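You operate a simulated robot arm through the tools that you are given. There is no shell and no other tool. Be economical: measure what you need, move in short steps, check, and stop when the job is done.

Carry out the task below with a simulated robot arm. There is one attempt and no reset: what you move stays moved.

TASK
Put one of the brown jars from the long table on the white scent card there.
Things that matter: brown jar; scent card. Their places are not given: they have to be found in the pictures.

It is judged by the outcome, as a careful person would: the job done as asked, and still so three seconds after it is handed in. It fails if anything else is knocked over, pushed out of place, dropped, spilled or broken.

THE ROBOT
A 7-joint arm with a two-finger parallel gripper, fixed in place. Base frame: the origin is at the foot of the arm, x ahead of it, y to its left, z up; the work surface is at about z = 80. Lengths are in cm, angles in rad, forces in N, time in s.
With the tool pointing down near the work surface it reaches from about 24 to 68 cm from the base axis. Its first joint turns from -1.152 to 1.152 rad. Payload 2.4 kg.
Tool frame: the origin (TCP) lies between the finger pads and is the grasp point; the fingertips stand 3 cm ahead of it; z points along the fingers, y is the line along which they close. The gripper opens to 9.4 cm. The fingers are 2.8 cm wide and 1 cm thick; the gripper's body (5 by 9.6 cm) begins 5.5 cm behind the TCP.
Orientation is told as [roll, pitch, yaw] about the base's x, y, z axes, in that order, counted from this pose: with the fingers straight down and closing along the base's y, the tool's x points along the base's -x, its y along +y and its z along -z.

THE INTERFACE
- The arm moves only by the tool drive_tool. Its argument "motion" is a list of rows, each a list of 4 numbers: the shift along the tool's x, y, z in cm, then the turn about the tool's z in rad. In form: [[x, y, z, spin], ...]. A call has 1 to 10 rows; each row shifts and turns the commanded pose from where the row before left it, along the tool's axes as they then stand. "claw" is the closure in counts, from 0 (fully open) to 255 (shut), set as the call begins (left out, the last holds). A row lasts 0.2 s, in which the tool goes at most 5 cm and 0.15 rad; a call with a longer step from one row to the next is refused whole, and so is a gripper value outside its range. A pose out of reach is approached as far as the arm can. The call stops where the force on the tool passes 40 N (or 10 N more than at its start, if that is more) or the arm is blocked; 0.2 s more then pass. The fingers move at their own pace (about 15.3 cm/s each) and stop on an object; they squeeze with about 41 N. The grip force told is the motor's: it shows also when the fingers shut on nothing. Time passes only in rows, and 0.2 s behind the last, so rows that do not move let the fingers close. It gives the time, the measured TCP pose, the force on the tool (base axes), the opening and the grip force at its end, in the units of the frame above (readings bear some noise).
- Cameras (640 x 400 px; columns grow to the right, rows downward): "scene" is fixed at [4.38, 48.74, 143.15]; the picture's right is [-0.64, -0.77, 0.00], its down [-0.53, 0.44, -0.73] and it looks along [0.56, -0.46, -0.69] (base axes); focal length 332 px, centre (320, 200). "wrist" rides on the gripper at [-3.7, 0, -5.8] in the tool frame; the picture's right is [0.00, -1.00, 0.00], its down [0.97, 0.00, -0.24] and it looks along [0.24, 0.00, 0.97] (tool axes); focal length 218 px, centre (320, 200).
- camera(camera): a new picture of that camera. No time passes.
- locate(camera, pixels): for up to 12 pixels [column, row] of the newest picture of that camera ("zoom" is the newest enlarged one), the place [x, y, z] in the base frame of the surface seen there, good to about 0.2 cm. No time passes.
- zoom(camera, box): a new picture of the part [left, top, right, bottom] of that camera's present view, enlarged. No time passes.
- finish_job(): hands the job in; it is judged then, once.

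Work in short steps. Measure before you move; look again where a grasp or a placing could have gone wrong, and mend it. You have 60 turns and 16 pictures in all, the two below and enlarged ones among them. Open the gripper and draw the arm clear of the work before you hand the job in, unless the task says otherwise; then end with one line.

The tools are called after "Request:" by a JSON object that holds its "api" and its "payload". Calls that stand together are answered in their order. drive_tool: Moves the arm, as the interface text tells. Its arguments: {"type":"object","properties":{"motion":{"type":"array"},"claw":{"type":"number"}},"required":["motion"]} The other tools are called the same way: camera (camera) takes a picture; locate (camera, pixels) gives the place of the surface under pixels of a picture; zoom (camera, box) takes an enlarged picture of a part of a camera's view; finish_job () hands the job in.

At the start:

```text
t: 0.0
tool_pos: [42.19, 10.54, 106.91]
orientation: [-0.001, -0.001, -0.001]
force: [0.3, -0.6, -0.8]
grip_width: 9.4
grip_force: 0.0
```

scene: 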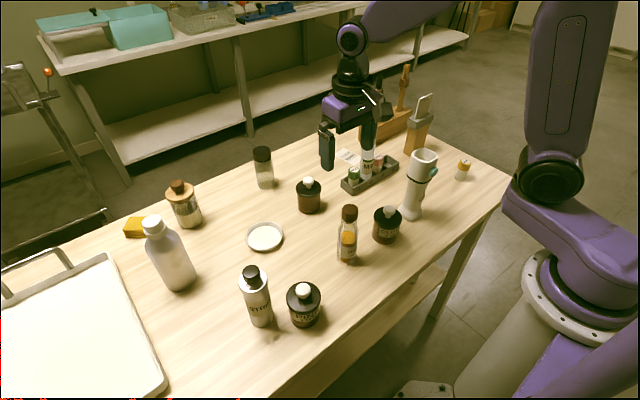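
wrist: 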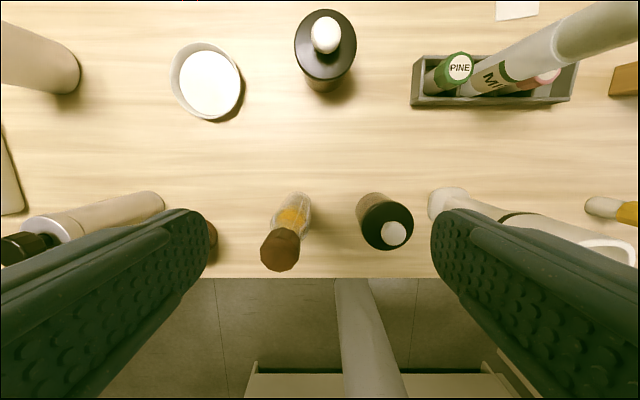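

The brown jars seem to be at scene (308,195), (386,225) and (304,303), and a white card may be at (348,157). I'll zoom in on each.

Request:
{"api": "zoom", "payload": {"camera": "scene", "box": [230, 130, 480, 286]}}

Request:
{"api": "locate", "payload": {"camera": "scene", "pixels": [[308, 181], [309, 195], [387, 211], [386, 228], [303, 290], [304, 308], [348, 156], [341, 153], [265, 237], [265, 225], [352, 188], [348, 210]]}}

Request:
{"api": "zoom", "payload": {"camera": "scene", "box": [310, 130, 400, 190]}}

```text
2.56 times, centred on (355, 208) of scene
```

zoom: 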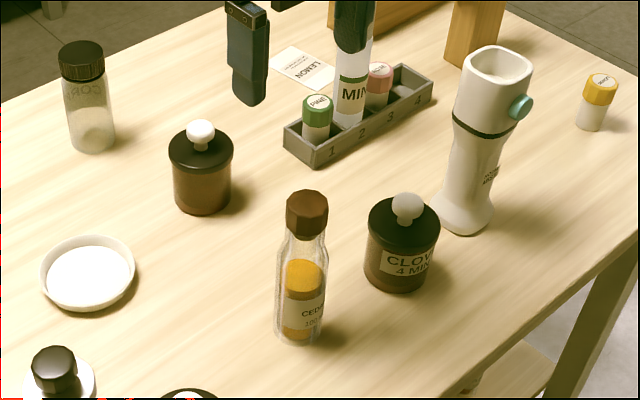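

```text
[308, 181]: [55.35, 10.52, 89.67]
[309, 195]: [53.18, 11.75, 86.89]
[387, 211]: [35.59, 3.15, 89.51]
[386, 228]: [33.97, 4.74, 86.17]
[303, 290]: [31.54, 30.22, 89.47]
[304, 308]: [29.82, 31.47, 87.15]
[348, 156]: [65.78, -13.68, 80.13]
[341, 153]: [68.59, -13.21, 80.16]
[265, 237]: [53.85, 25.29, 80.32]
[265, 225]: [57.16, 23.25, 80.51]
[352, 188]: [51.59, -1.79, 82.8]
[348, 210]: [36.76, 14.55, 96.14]
```

```text
6.67 times, centred on (355, 160) of scene
```

zoom: 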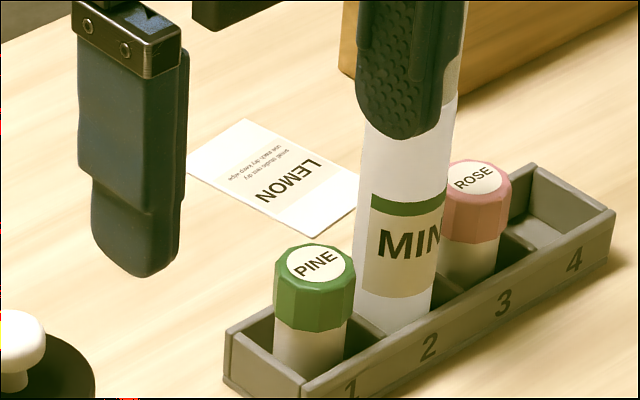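

The "LEMON" card lies behind the rack, near the edge of reach. I'll measure its corners and the neighbouring tubes and stands.

Request:
{"api": "locate", "payload": {"camera": "zoom", "pixels": [[243, 121], [353, 208], [308, 234], [190, 174], [265, 178], [408, 160], [400, 310], [475, 175], [315, 262], [520, 170], [600, 205], [360, 80]]}}

Request:
{"api": "camera", "payload": {"camera": "wrist"}}

Request:
{"api": "locate", "payload": {"camera": "wrist", "pixels": [[326, 35], [325, 75], [297, 45], [355, 45], [325, 12], [560, 40], [517, 15], [620, 15], [459, 68], [540, 75], [630, 80], [497, 3]]}}

```text
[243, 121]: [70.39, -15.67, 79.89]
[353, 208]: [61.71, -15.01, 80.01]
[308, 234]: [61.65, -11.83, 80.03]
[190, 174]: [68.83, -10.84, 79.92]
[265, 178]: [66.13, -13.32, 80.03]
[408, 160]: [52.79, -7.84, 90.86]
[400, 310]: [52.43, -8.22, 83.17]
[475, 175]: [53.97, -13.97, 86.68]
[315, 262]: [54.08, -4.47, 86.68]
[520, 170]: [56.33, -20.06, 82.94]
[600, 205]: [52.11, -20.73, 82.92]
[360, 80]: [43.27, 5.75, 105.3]
```

```text
11 pictures are left
```

wrist: 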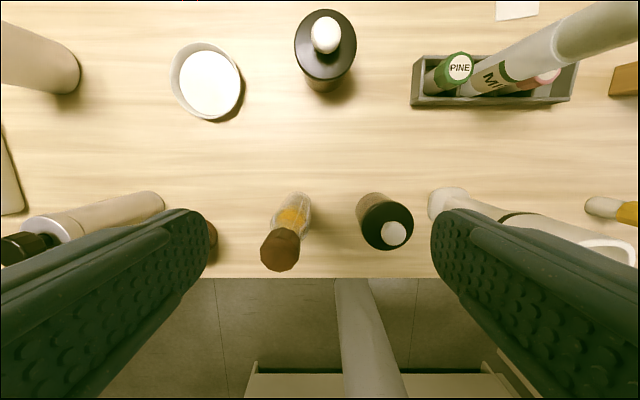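

```text
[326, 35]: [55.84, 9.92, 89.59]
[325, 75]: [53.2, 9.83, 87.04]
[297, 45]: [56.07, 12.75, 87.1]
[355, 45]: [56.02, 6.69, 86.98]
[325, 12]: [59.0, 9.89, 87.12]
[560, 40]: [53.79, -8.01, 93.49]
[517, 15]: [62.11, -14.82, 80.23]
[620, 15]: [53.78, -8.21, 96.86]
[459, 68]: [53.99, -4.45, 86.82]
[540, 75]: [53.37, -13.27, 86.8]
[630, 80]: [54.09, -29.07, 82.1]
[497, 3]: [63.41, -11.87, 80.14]
```

Jar A is centred near (56, 9.9), the lid is about 6 cm wide at z 87, and the knob top is near 89.6. The card is centred near (66, -13.7). Next I'll measure the wooden stands behind it and the height of the tube.

Request:
{"api": "locate", "payload": {"camera": "scene", "pixels": [[366, 140], [395, 125], [405, 85], [365, 150], [410, 140], [425, 120], [385, 140], [425, 145], [368, 152], [404, 110], [360, 138], [412, 128]]}}

Request:
{"api": "zoom", "payload": {"camera": "scene", "box": [300, 50, 460, 150]}}

```text
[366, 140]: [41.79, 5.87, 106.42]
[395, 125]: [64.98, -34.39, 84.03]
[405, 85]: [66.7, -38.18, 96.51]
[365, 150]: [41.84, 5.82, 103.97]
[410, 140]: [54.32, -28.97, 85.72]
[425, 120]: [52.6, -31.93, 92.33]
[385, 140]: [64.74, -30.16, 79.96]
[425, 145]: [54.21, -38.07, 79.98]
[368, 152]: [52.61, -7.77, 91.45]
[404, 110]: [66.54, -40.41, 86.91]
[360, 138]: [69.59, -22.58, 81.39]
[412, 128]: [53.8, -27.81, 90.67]
```

```text
4.00 times, centred on (380, 100) of scene
```

zoom: 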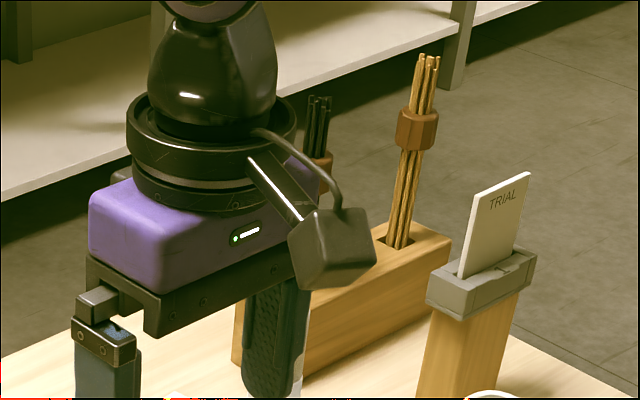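

The jar and its approach are clear: the wood block ends at y ≈ -22.6 and the mint tube stands at (53.8, -8). I'll move above jar A with the gripper open, descend partway, then check.

Request:
{"api": "drive_tool", "payload": {"motion": [[-3.5, -0.2, 0, 0], [-3.5, -0.2, 0, 0], [-3.5, -0.2, 0, 0], [-3.4, -0.2, 0, 0], [0, 0, 3.5, 0], [0, 0, 3.5, 0], [0, 0, 3.0, 0], [0, 0, 0, 0]], "claw": 0}}

Request:
{"api": "camera", "payload": {"camera": "wrist"}}

Request:
{"api": "locate", "payload": {"camera": "wrist", "pixels": [[320, 200], [320, 220], [320, 240], [320, 260], [280, 220], [360, 220]]}}

```text
t: 1.8
tool_pos: [56.01, 9.93, 96.97]
orientation: [-0.001, 0.0, 0.0]
force: [0.4, 0.7, 0.1]
grip_width: 9.39
grip_force: 0.2
```

```text
9 pictures are left
```

wrist: 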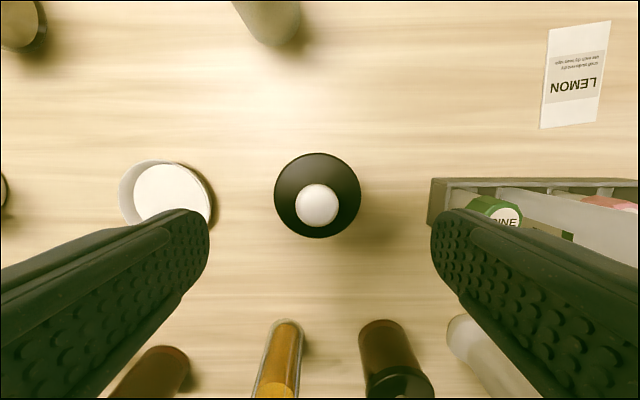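

```text
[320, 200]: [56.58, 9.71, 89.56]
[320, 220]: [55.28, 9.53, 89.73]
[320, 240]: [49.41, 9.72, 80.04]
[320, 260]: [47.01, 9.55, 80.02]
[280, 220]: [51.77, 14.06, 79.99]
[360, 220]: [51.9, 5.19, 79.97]
```

The jar is centred between the fingers and the whole card is in view, with corners at (549,27), (611,21), (599,121) and (540,128). I'll measure the card corners and the lid edges.

Request:
{"api": "locate", "payload": {"camera": "wrist", "pixels": [[550, 29], [609, 23], [597, 120], [542, 126], [575, 75], [277, 195], [358, 195], [318, 156], [318, 235], [316, 205], [316, 187], [245, 15]]}}

```text
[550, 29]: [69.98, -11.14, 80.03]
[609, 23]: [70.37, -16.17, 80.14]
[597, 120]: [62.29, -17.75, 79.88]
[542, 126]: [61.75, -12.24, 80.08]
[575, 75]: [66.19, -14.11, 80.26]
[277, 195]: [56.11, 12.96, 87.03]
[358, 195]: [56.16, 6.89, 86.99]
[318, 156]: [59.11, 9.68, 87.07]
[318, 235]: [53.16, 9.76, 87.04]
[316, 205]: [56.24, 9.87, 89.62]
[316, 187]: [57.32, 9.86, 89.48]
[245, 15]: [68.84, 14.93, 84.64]
```

Lid centre is (56.1, 9.9) and card centre is about (66.1, -14.3). I'll descend to z ≈ 84.9, which keeps the gripper body above the knob, and close on the jar.

Request:
{"api": "drive_tool", "payload": {"motion": [[-0.1, 0, 3, 0], [0, 0, 3, 0], [0, 0, 3, 0], [0, 0, 2, 0], [0, 0, 1.0, 0], [0, 0, 0, 0]], "claw": 0}}

Request:
{"api": "drive_tool", "payload": {"motion": [[0, 0, 0, 0], [0, 0, 0, 0], [0, 0, 0, 0]], "claw": 255}}

```text
t: 3.2
tool_pos: [56.2, 9.75, 85.02]
orientation: [0.0, 0.0, 0.001]
force: [-0.3, -0.3, 0.6]
grip_width: 9.39
grip_force: 0.1
```

```text
t: 4.0
tool_pos: [56.17, 9.75, 85.0]
orientation: [0.001, -0.001, 0.0]
force: [0.6, -0.4, -0.3]
grip_width: 6.46
grip_force: 41.0
```

The gripper holds at 6.46 cm with 41 N. I'll lift a little and check that the whole jar comes up, not just the lid.

Request:
{"api": "drive_tool", "payload": {"motion": [[0, 0, -1, 0], [0, 0, -1, 0], [0, 0, -1, 0], [0, 0, 0, 0]]}}

Request:
{"api": "zoom", "payload": {"camera": "scene", "box": [230, 120, 390, 220]}}

```text
t: 5.0
tool_pos: [56.21, 9.79, 88.13]
orientation: [-0.001, 0.0, 0.001]
force: [0.2, 0.8, -0.7]
grip_width: 6.47
grip_force: 40.7
```

```text
4.00 times, centred on (310, 170) of scene
```

zoom: 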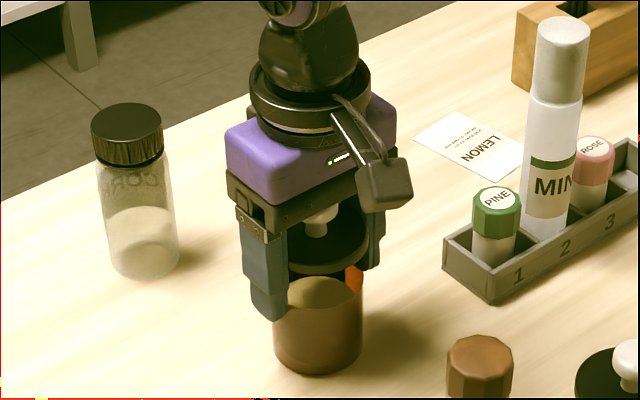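

Only the lid came up; the jar body stayed on the table. Before mending this I'll measure the body rim, body width and lid edge.

Request:
{"api": "locate", "payload": {"camera": "zoom", "pixels": [[318, 370], [318, 330], [318, 312], [318, 295], [318, 282], [318, 270], [318, 258], [318, 235], [276, 330], [359, 330], [318, 218], [355, 275]]}}

Request:
{"api": "zoom", "payload": {"camera": "scene", "box": [275, 160, 339, 200]}}

```text
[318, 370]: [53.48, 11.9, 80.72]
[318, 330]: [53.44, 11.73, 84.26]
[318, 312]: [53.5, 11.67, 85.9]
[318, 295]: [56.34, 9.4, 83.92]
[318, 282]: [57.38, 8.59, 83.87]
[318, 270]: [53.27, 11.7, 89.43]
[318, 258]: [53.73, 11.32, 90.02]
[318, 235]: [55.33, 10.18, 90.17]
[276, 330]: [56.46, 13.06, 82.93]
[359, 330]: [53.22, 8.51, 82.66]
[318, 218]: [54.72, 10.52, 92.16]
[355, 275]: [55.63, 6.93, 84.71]
```

```text
10.00 times, centred on (307, 180) of scene
```

zoom: 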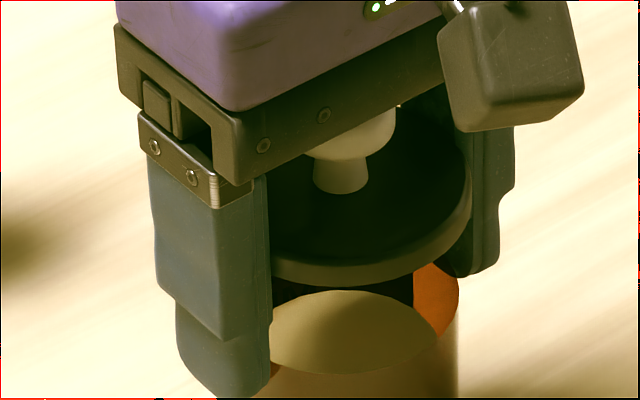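

The loose lid is as wide as the body, so the pads only caught the lid. I'll lower it straight back onto the jar, let go, rise clear, and then look at the other jars.

Request:
{"api": "drive_tool", "payload": {"motion": [[0, 0, 1, 0], [0, 0, 1, 0], [0, 0, 0.8, 0], [0, 0, 0.25, 0], [0, 0, 0, 0]]}}

```text
t: 6.2
tool_pos: [56.18, 9.83, 84.99]
orientation: [-0.001, -0.001, 0.001]
force: [0.5, 1.0, 2.9]
grip_width: 6.44
grip_force: 41.3
```

The lid is seated again, with contact force of about 2.9 N. I'll open and rise.

Request:
{"api": "drive_tool", "payload": {"motion": [[0, 0, 0, 0], [0, 0, 0, 0], [0, 0, -3, 0], [0, 0, -4, 0], [0, 0, -5, 0], [0, 0, 0, 0]], "claw": 0}}

Request:
{"api": "zoom", "payload": {"camera": "scene", "box": [260, 160, 420, 260]}}

Request:
{"api": "zoom", "payload": {"camera": "scene", "box": [260, 270, 350, 330]}}

```text
t: 7.6
tool_pos: [56.15, 9.77, 97.05]
orientation: [-0.002, 0.002, 0.002]
force: [-0.1, -0.5, 0.6]
grip_width: 9.42
grip_force: 0.1
```

```text
4.00 times, centred on (340, 210) of scene
```

zoom: 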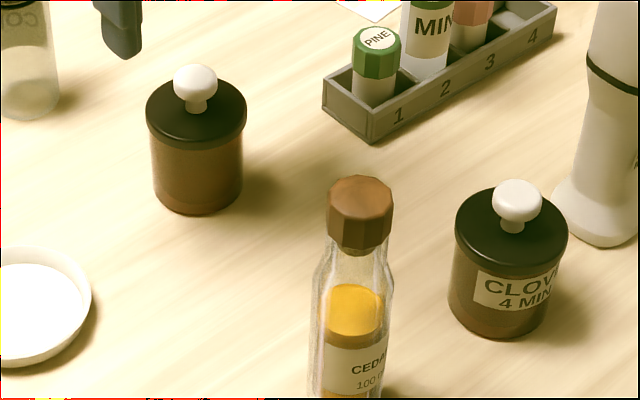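

```text
6.67 times, centred on (305, 300) of scene
```

zoom: 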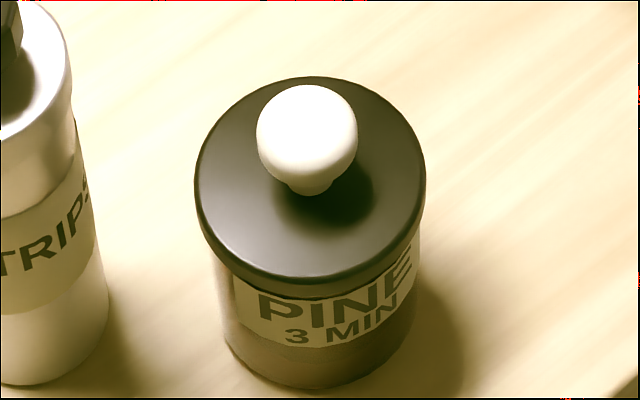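

All three jars have the same loose, overhanging lid with a knob, so no full-jar grip is possible with the lid on. I'll lift the lid by its knob, set it on clear table at about (47, 8), move the jar body, then put the lid back on. First I'll pinch the knob with the fingertips at z ≈ 88.

Request:
{"api": "drive_tool", "payload": {"motion": [[0, 0, 3, 0], [0, 0, 2, 0], [0, 0, 1.0, 0], [0, 0, 0, 0]], "claw": 0}}

Request:
{"api": "drive_tool", "payload": {"motion": [[0, 0, 0, 0], [0, 0, 0, 0], [0, 0, 0, 0]], "claw": 255}}

Request:
{"api": "drive_tool", "payload": {"motion": [[0, 0, -1, 0], [0, 0, -2, 0], [0, 0, -2, 0], [0, 0, 0, 0]]}}

Request:
{"api": "zoom", "payload": {"camera": "scene", "box": [250, 130, 378, 210]}}

```text
t: 8.6
tool_pos: [56.15, 9.76, 90.98]
orientation: [-0.001, 0.001, 0.0]
force: [0.0, -0.6, -0.1]
grip_width: 9.37
grip_force: 0.2
```

```text
t: 9.4
tool_pos: [56.17, 9.71, 90.93]
orientation: [-0.001, -0.001, 0.0]
force: [-1.0, 0.2, 2.4]
grip_width: 2.59
grip_force: 41.2
```

```text
t: 10.4
tool_pos: [56.15, 9.75, 95.88]
orientation: [-0.001, 0.0, 0.0]
force: [0.0, -0.1, -0.9]
grip_width: 2.55
grip_force: 41.1
```

```text
5.00 times, centred on (314, 170) of scene
```

zoom: 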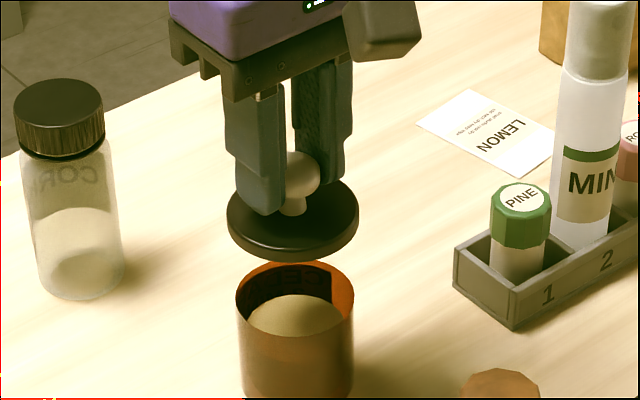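

The knob grip holds the lid level, with the open jar below it. I'll carry the lid to (47, 8) and lower it to just above the table.

Request:
{"api": "drive_tool", "payload": {"motion": [[2.3, -0.45, 0, 0], [2.3, -0.45, 0, 0], [2.3, -0.45, 0, 0], [2.25, -0.4, 0, 0], [0, 0, 3, 0], [0, 0, 3, 0], [0, 0, 3, 0], [0, 0, 1.2, 0], [0, 0, 0.4, 0], [0, 0, 0, 0]]}}

Request:
{"api": "locate", "payload": {"camera": "zoom", "pixels": [[296, 388], [296, 345], [238, 340], [353, 340]]}}

```text
t: 12.6
tool_pos: [47.03, 8.07, 85.28]
orientation: [0.001, 0.0, -0.001]
force: [-0.1, 0.6, -0.5]
grip_width: 2.56
grip_force: 41.1
```

```text
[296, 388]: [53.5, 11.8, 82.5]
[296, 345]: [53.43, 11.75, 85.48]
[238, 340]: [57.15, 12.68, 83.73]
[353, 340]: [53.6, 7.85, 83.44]
```

Lowering in small steps until contact.

Request:
{"api": "drive_tool", "payload": {"motion": [[0, 0, 0.2, 0], [0, 0, 0.1, 0], [0, 0, 0.1, 0], [0, 0, 0, 0]]}}

```text
t: 13.6
tool_pos: [46.96, 8.05, 84.86]
orientation: [-0.002, 0.0, 0.001]
force: [0.0, -0.2, -0.2]
grip_width: 2.55
grip_force: 41.3
```

Request:
{"api": "drive_tool", "payload": {"motion": [[0, 0, 0.1, 0], [0, 0, 0.1, 0], [0, 0, 0, 0]]}}

```text
t: 14.4
tool_pos: [46.97, 8.04, 84.68]
orientation: [-0.001, -0.001, 0.001]
force: [-0.3, 0.1, 4.1]
grip_width: 2.55
grip_force: 40.4
```

Contact at z 84.68, so the lid is on the table. I'll release, rise, move above the jar body and look.

Request:
{"api": "drive_tool", "payload": {"motion": [[0, 0, 0, 0], [0, 0, 0, 0], [0, 0, -2, 0], [0, 0, -4, 0], [0, 0, -5, 0], [0, 0, 0, 0]], "claw": 110}}

Request:
{"api": "drive_tool", "payload": {"motion": [[-3, 0.6, 0, 0], [-3, 0.6, 0, 0], [-3.15, 0.55, 0, 0], [0, 0, 0, 0]], "claw": 0}}

Request:
{"api": "camera", "payload": {"camera": "wrist"}}

```text
t: 15.8
tool_pos: [46.97, 8.11, 95.73]
orientation: [-0.001, -0.001, -0.001]
force: [0.0, 1.0, 0.4]
grip_width: 5.35
grip_force: 0.1
```

```text
t: 16.8
tool_pos: [56.17, 9.72, 95.83]
orientation: [0.001, -0.001, 0.0]
force: [-0.2, 0.2, -0.2]
grip_width: 9.41
grip_force: 0.0
```

```text
3 pictures are left
```

wrist: 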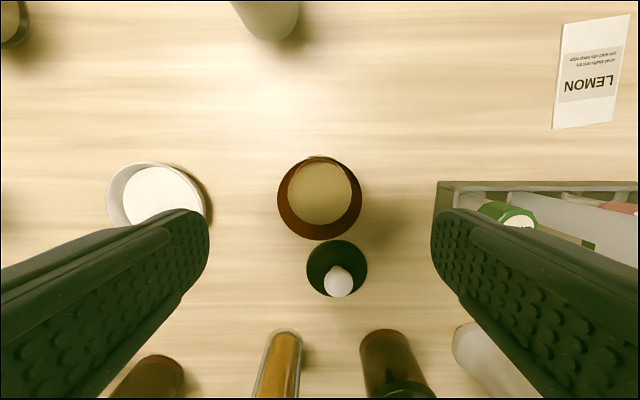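

The open jar is at (319,198) and the lid is flat at (337,268). I'll measure both accurately.

Request:
{"api": "locate", "payload": {"camera": "wrist", "pixels": [[279, 197], [360, 197], [319, 237], [319, 157], [319, 195], [309, 268], [365, 268], [338, 242], [338, 282], [338, 294]]}}

```text
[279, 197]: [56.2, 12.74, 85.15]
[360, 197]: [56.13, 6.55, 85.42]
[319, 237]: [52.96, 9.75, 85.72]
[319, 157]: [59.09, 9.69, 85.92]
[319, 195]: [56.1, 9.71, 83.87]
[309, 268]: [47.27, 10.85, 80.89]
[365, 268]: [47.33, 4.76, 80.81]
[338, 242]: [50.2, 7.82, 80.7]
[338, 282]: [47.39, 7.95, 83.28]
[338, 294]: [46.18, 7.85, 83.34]
```

Jar body centre is (56.1, 9.7). I'll descend to z 83.6, grip the body, and lift.

Request:
{"api": "drive_tool", "payload": {"motion": [[0.1, 0, 4, 0], [0, 0, 4, 0], [0, 0, 3, 0], [0, 0, 1.2, 0], [0, 0, 0, 0]], "claw": 0}}

Request:
{"api": "drive_tool", "payload": {"motion": [[0, 0, 0, 0], [0, 0, 0, 0], [0, 0, 0, 0]], "claw": 255}}

Request:
{"api": "drive_tool", "payload": {"motion": [[0, 0, -0.5, 0], [0, 0, -1.5, 0], [0, 0, -2, 0], [0, 0, -2, 0], [0, 0, -2, 0], [0, 0, 0, 0]]}}

```text
t: 18.0
tool_pos: [56.15, 9.8, 83.6]
orientation: [-0.001, 0.001, 0.0]
force: [-0.1, 0.4, -0.4]
grip_width: 9.4
grip_force: 0.0
```

```text
t: 18.8
tool_pos: [56.17, 9.66, 83.54]
orientation: [-0.001, 0.0, -0.002]
force: [-0.2, 1.2, -0.6]
grip_width: 6.08
grip_force: 41.3
```

```text
t: 20.2
tool_pos: [56.09, 9.67, 91.54]
orientation: [0.0, 0.0, 0.0]
force: [0.6, -0.7, -3.4]
grip_width: 6.07
grip_force: 40.7
```

The body is held at 6.07 cm, with about 3.4 N of load. I'll carry it around the rack toward the card.

Request:
{"api": "drive_tool", "payload": {"motion": [[0, 0, -2, 0], [-2, -1.6, 0, 0], [-2, -1.6, 0, 0], [-2, -1.6, 0, 0], [-1.2, -2.3, 0, 0], [-1.2, -2.3, 0, 0], [-1.1, -2.3, 0, 0], [0, 0, 0, 0]]}}

Request:
{"api": "drive_tool", "payload": {"motion": [[0, -2, 0, 0], [0, -2.5, 0, 0], [0, -2.5, 0, 0], [0, -2.5, 0, 0], [0, -2.6, 0, 0], [0, 0, 0, 0], [0, 0, 0, 0]]}}

```text
t: 22.0
tool_pos: [65.62, -1.85, 93.66]
orientation: [-0.001, 0.0, 0.001]
force: [0.2, 0.0, -2.2]
grip_width: 6.08
grip_force: 41.4
```

```text
t: 23.6
tool_pos: [65.55, -13.99, 93.6]
orientation: [0.001, 0.0, -0.001]
force: [-0.6, -0.3, -2.7]
grip_width: 6.06
grip_force: 41.4
```

At (65.55, -14.0), over the card. I'll shift slightly and lower to just above it.

Request:
{"api": "drive_tool", "payload": {"motion": [[-0.2, -0.3, 2, 0], [0, 0, 2.5, 0], [0, 0, 2.5, 0], [0, 0, 1.5, 0], [0, 0, 0.8, 0], [0, 0, 0, 0]]}}

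```text
t: 25.0
tool_pos: [65.82, -14.42, 84.2]
orientation: [0.0, -0.001, 0.0]
force: [-0.1, -0.3, -3.0]
grip_width: 6.05
grip_force: 40.9
```

Request:
{"api": "drive_tool", "payload": {"motion": [[0, 0, 0.3, 0], [0, 0, 0.15, 0], [0, 0, 0.1, 0], [0, 0, 0, 0]]}}

```text
t: 26.0
tool_pos: [65.89, -14.27, 83.7]
orientation: [0.0, 0.0, 0.0]
force: [0.5, 0.3, 0.2]
grip_width: 6.03
grip_force: 41.1
```

The load has dropped from -3 to about 0 N, so the jar is touching. I'll go 0.06 cm further, then release and rise straight up.

Request:
{"api": "drive_tool", "payload": {"motion": [[0, 0, 0.06, 0], [0, 0, 0, 0]]}}

Request:
{"api": "drive_tool", "payload": {"motion": [[0, 0, 0, 0], [0, 0, 0, 0], [0, 0, -2, 0], [0, 0, -3, 0], [0, 0, -4, 0], [0, 0, -3.5, 0], [0, 0, 0, 0]], "claw": 30}}

Request:
{"api": "camera", "payload": {"camera": "wrist"}}

Request:
{"api": "locate", "payload": {"camera": "wrist", "pixels": [[280, 196], [360, 196], [320, 237], [320, 157], [320, 250], [320, 140]]}}

```text
t: 26.6
tool_pos: [65.93, -14.31, 83.73]
orientation: [-0.001, -0.002, 0.0]
force: [0.1, 0.1, 3.5]
grip_width: 6.06
grip_force: 41.0
```

```text
t: 28.2
tool_pos: [65.87, -14.41, 96.13]
orientation: [0.0, 0.002, 0.002]
force: [0.6, -1.2, -0.6]
grip_width: 8.29
grip_force: 0.1
```

```text
2 pictures are left
```

wrist: 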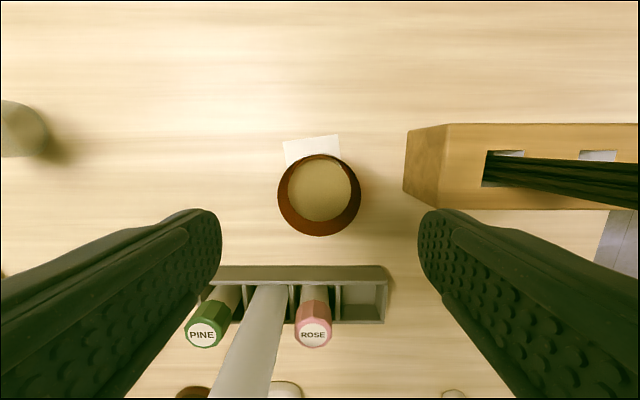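

```text
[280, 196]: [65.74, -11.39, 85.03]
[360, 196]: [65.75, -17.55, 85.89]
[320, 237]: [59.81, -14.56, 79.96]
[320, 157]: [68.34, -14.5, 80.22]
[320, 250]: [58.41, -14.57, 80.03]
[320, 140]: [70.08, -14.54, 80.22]
```

The jar stands on the card at about (65.8, -14.45). Now I'll go back the same way for the lid at (47.1, 7.9).

Request:
{"api": "drive_tool", "payload": {"motion": [[0, 4, 0, 0], [0, 4, 0, 0], [0, 4, 0, 0], [0, 4, 0, 0], [0, 3.5, 0, 0], [4, 1, 0, 0], [4, 0.9, 0, 0], [4, 0.5, 0, 0], [4, 0.4, 0, 0], [2.8, 0, 0, 0]], "claw": 110}}

Request:
{"api": "drive_tool", "payload": {"motion": [[0, 0, 0, 0], [0, 0, 0, 0]]}}

```text
t: 30.4
tool_pos: [46.92, 8.02, 96.03]
orientation: [0.0, -0.002, 0.0]
force: [-0.1, 0.1, 0.5]
grip_width: 5.36
grip_force: 0.2
```

```text
t: 31.0
tool_pos: [47.0, 8.04, 96.1]
orientation: [-0.001, 0.002, -0.001]
force: [-0.3, 0.8, -0.2]
grip_width: 5.33
grip_force: 0.0
```

I'm back over the lid. I'll descend to z 84.72, grip the knob and lift.

Request:
{"api": "drive_tool", "payload": {"motion": [[0, 0, 4, 0], [0, 0, 4, 0], [0, 0, 2.5, 0], [0, 0, 0.83, 0], [0, 0, 0, 0]]}}

Request:
{"api": "drive_tool", "payload": {"motion": [[0, 0, 0, 0], [0, 0, 0, 0], [0, 0, 0, 0]], "claw": 255}}

Request:
{"api": "drive_tool", "payload": {"motion": [[0, 0, -1, 0], [0, 0, -3, 0], [0, 0, -4, 0], [0, 0, -4, 0], [0, 0, 0, 0]]}}

```text
t: 32.2
tool_pos: [47.02, 7.9, 84.91]
orientation: [0.0, 0.0, 0.0]
force: [0.2, 0.2, 0.3]
grip_width: 5.35
grip_force: 0.1
```

```text
t: 33.0
tool_pos: [47.02, 7.88, 84.83]
orientation: [-0.001, -0.001, 0.001]
force: [-0.1, 0.3, -0.3]
grip_width: 2.53
grip_force: 40.7
```

```text
t: 34.2
tool_pos: [46.99, 8.07, 96.92]
orientation: [0.0, 0.001, 0.0]
force: [-0.3, 0.6, 0.6]
grip_width: 2.53
grip_force: 41.2
```

The lid is gripped (2.53 cm). I'll carry it back along the same route to TCP (65.9, -14.35).

Request:
{"api": "drive_tool", "payload": {"motion": [[-2.9, 0, 0, 0], [-4, -0.4, 0, 0], [-4, -0.6, 0, 0], [-4, -1, 0, 0], [-4, -1, 0, 0], [0, -3.5, 0, 0], [0, -4, 0, 0], [0, -4, 0, 0], [0, -4, 0, 0], [0, -2, 0, 0]]}}

Request:
{"api": "drive_tool", "payload": {"motion": [[0, -1.0, 0, 0], [0, -0.9, 0, 0], [0, 0, 2, 0], [0, 0, 1.5, 0], [0, 0, 0, 0], [0, 0, 0, 0]]}}

Request:
{"api": "zoom", "payload": {"camera": "scene", "box": [290, 90, 418, 170]}}

```text
t: 36.4
tool_pos: [65.85, -12.6, 96.8]
orientation: [0.0, 0.0, 0.0]
force: [-0.2, 0.3, 0.4]
grip_width: 2.52
grip_force: 41.1
```

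```text
t: 37.8
tool_pos: [65.95, -14.57, 93.33]
orientation: [0.001, 0.0, 0.0]
force: [0.8, -0.8, -0.6]
grip_width: 2.56
grip_force: 41.1
```

```text
5.00 times, centred on (354, 130) of scene
```

zoom: 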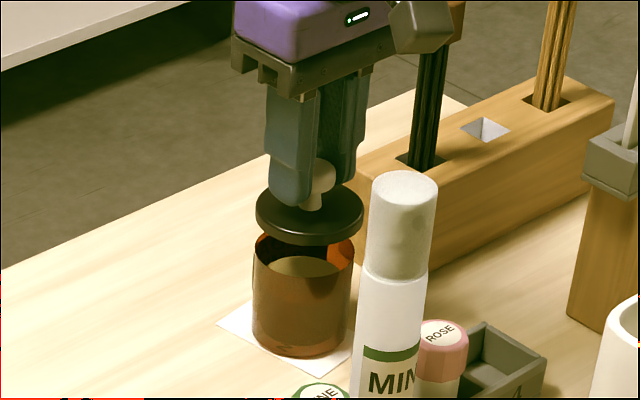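

The jar is on the card with the lid level above it. I'll lower gently with a slight y correction.

Request:
{"api": "drive_tool", "payload": {"motion": [[0, 0.1, 1, 0], [0, 0, 0.8, 0], [0, 0, 0.2, 0], [0, 0, 0.15, 0], [0, 0, 0.1, 0], [0, 0, 0, 0]]}}

```text
t: 39.2
tool_pos: [65.87, -14.27, 91.11]
orientation: [-0.002, 0.0, 0.0]
force: [0.2, 0.0, 1.1]
grip_width: 2.53
grip_force: 41.3
```

Request:
{"api": "drive_tool", "payload": {"motion": [[0, 0, 0.08, 0], [0, 0, 0, 0]]}}

```text
t: 39.8
tool_pos: [65.94, -14.23, 91.13]
orientation: [-0.001, -0.003, -0.002]
force: [-1.3, 0.3, 6.6]
grip_width: 2.58
grip_force: 40.6
```

Contact is firm at 6.6 N, so the lid rests on the rim. I'll release, rise and retreat, then check.

Request:
{"api": "drive_tool", "payload": {"motion": [[0, 0, 0, 0], [0, 0, 0, 0], [0, 0, -2, 0], [0, 0, -4, 0], [0, 0, -4, 0], [0, 4, 0, 0], [0, 4, 0, 0], [0, 4, 0, 0], [0, 4, 0, 0], [0, 0, 0, 0]], "claw": 110}}

Request:
{"api": "drive_tool", "payload": {"motion": [[3, 1.5, 0, 0], [4, 1.5, 0, 0], [4, 1.5, 0, 0], [4, 1.5, 0, 0], [4, 1.5, 0, 0], [0, 0, 0, 0]]}}

Request:
{"api": "zoom", "payload": {"camera": "scene", "box": [240, 90, 480, 240]}}

```text
t: 42.0
tool_pos: [65.92, 1.68, 100.95]
orientation: [0.0, 0.0, 0.0]
force: [-0.4, -0.1, 0.2]
grip_width: 5.35
grip_force: 0.0
```

```text
t: 43.4
tool_pos: [46.88, 9.29, 101.07]
orientation: [0.001, 0.001, 0.0]
force: [0.0, 0.4, 0.3]
grip_width: 5.35
grip_force: 0.1
```

```text
2.67 times, centred on (360, 165) of scene
```

zoom: 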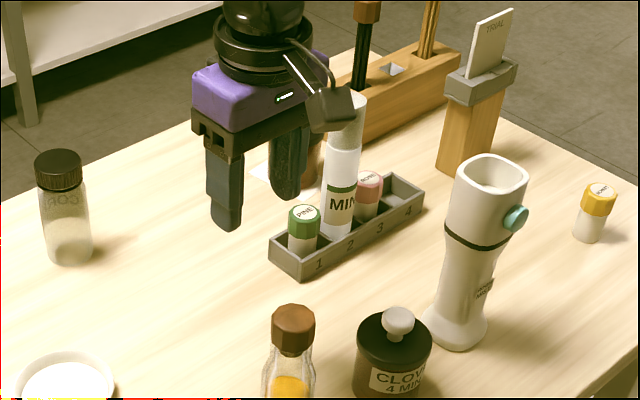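

The arm is clear, and the card and its neighbours in view are undisturbed. The lid sat down on the rim with normal contact force and let go cleanly. My pictures are used up, so I'm handing in.

Request:
{"api": "finish_job", "payload": {}}

```text
The job is handed in.
```

One brown jar from the long table is standing on the white LEMON scent card; its lid is loose, so I moved it separately and put it back on, but I had no pictures left to check the lid after letting go.
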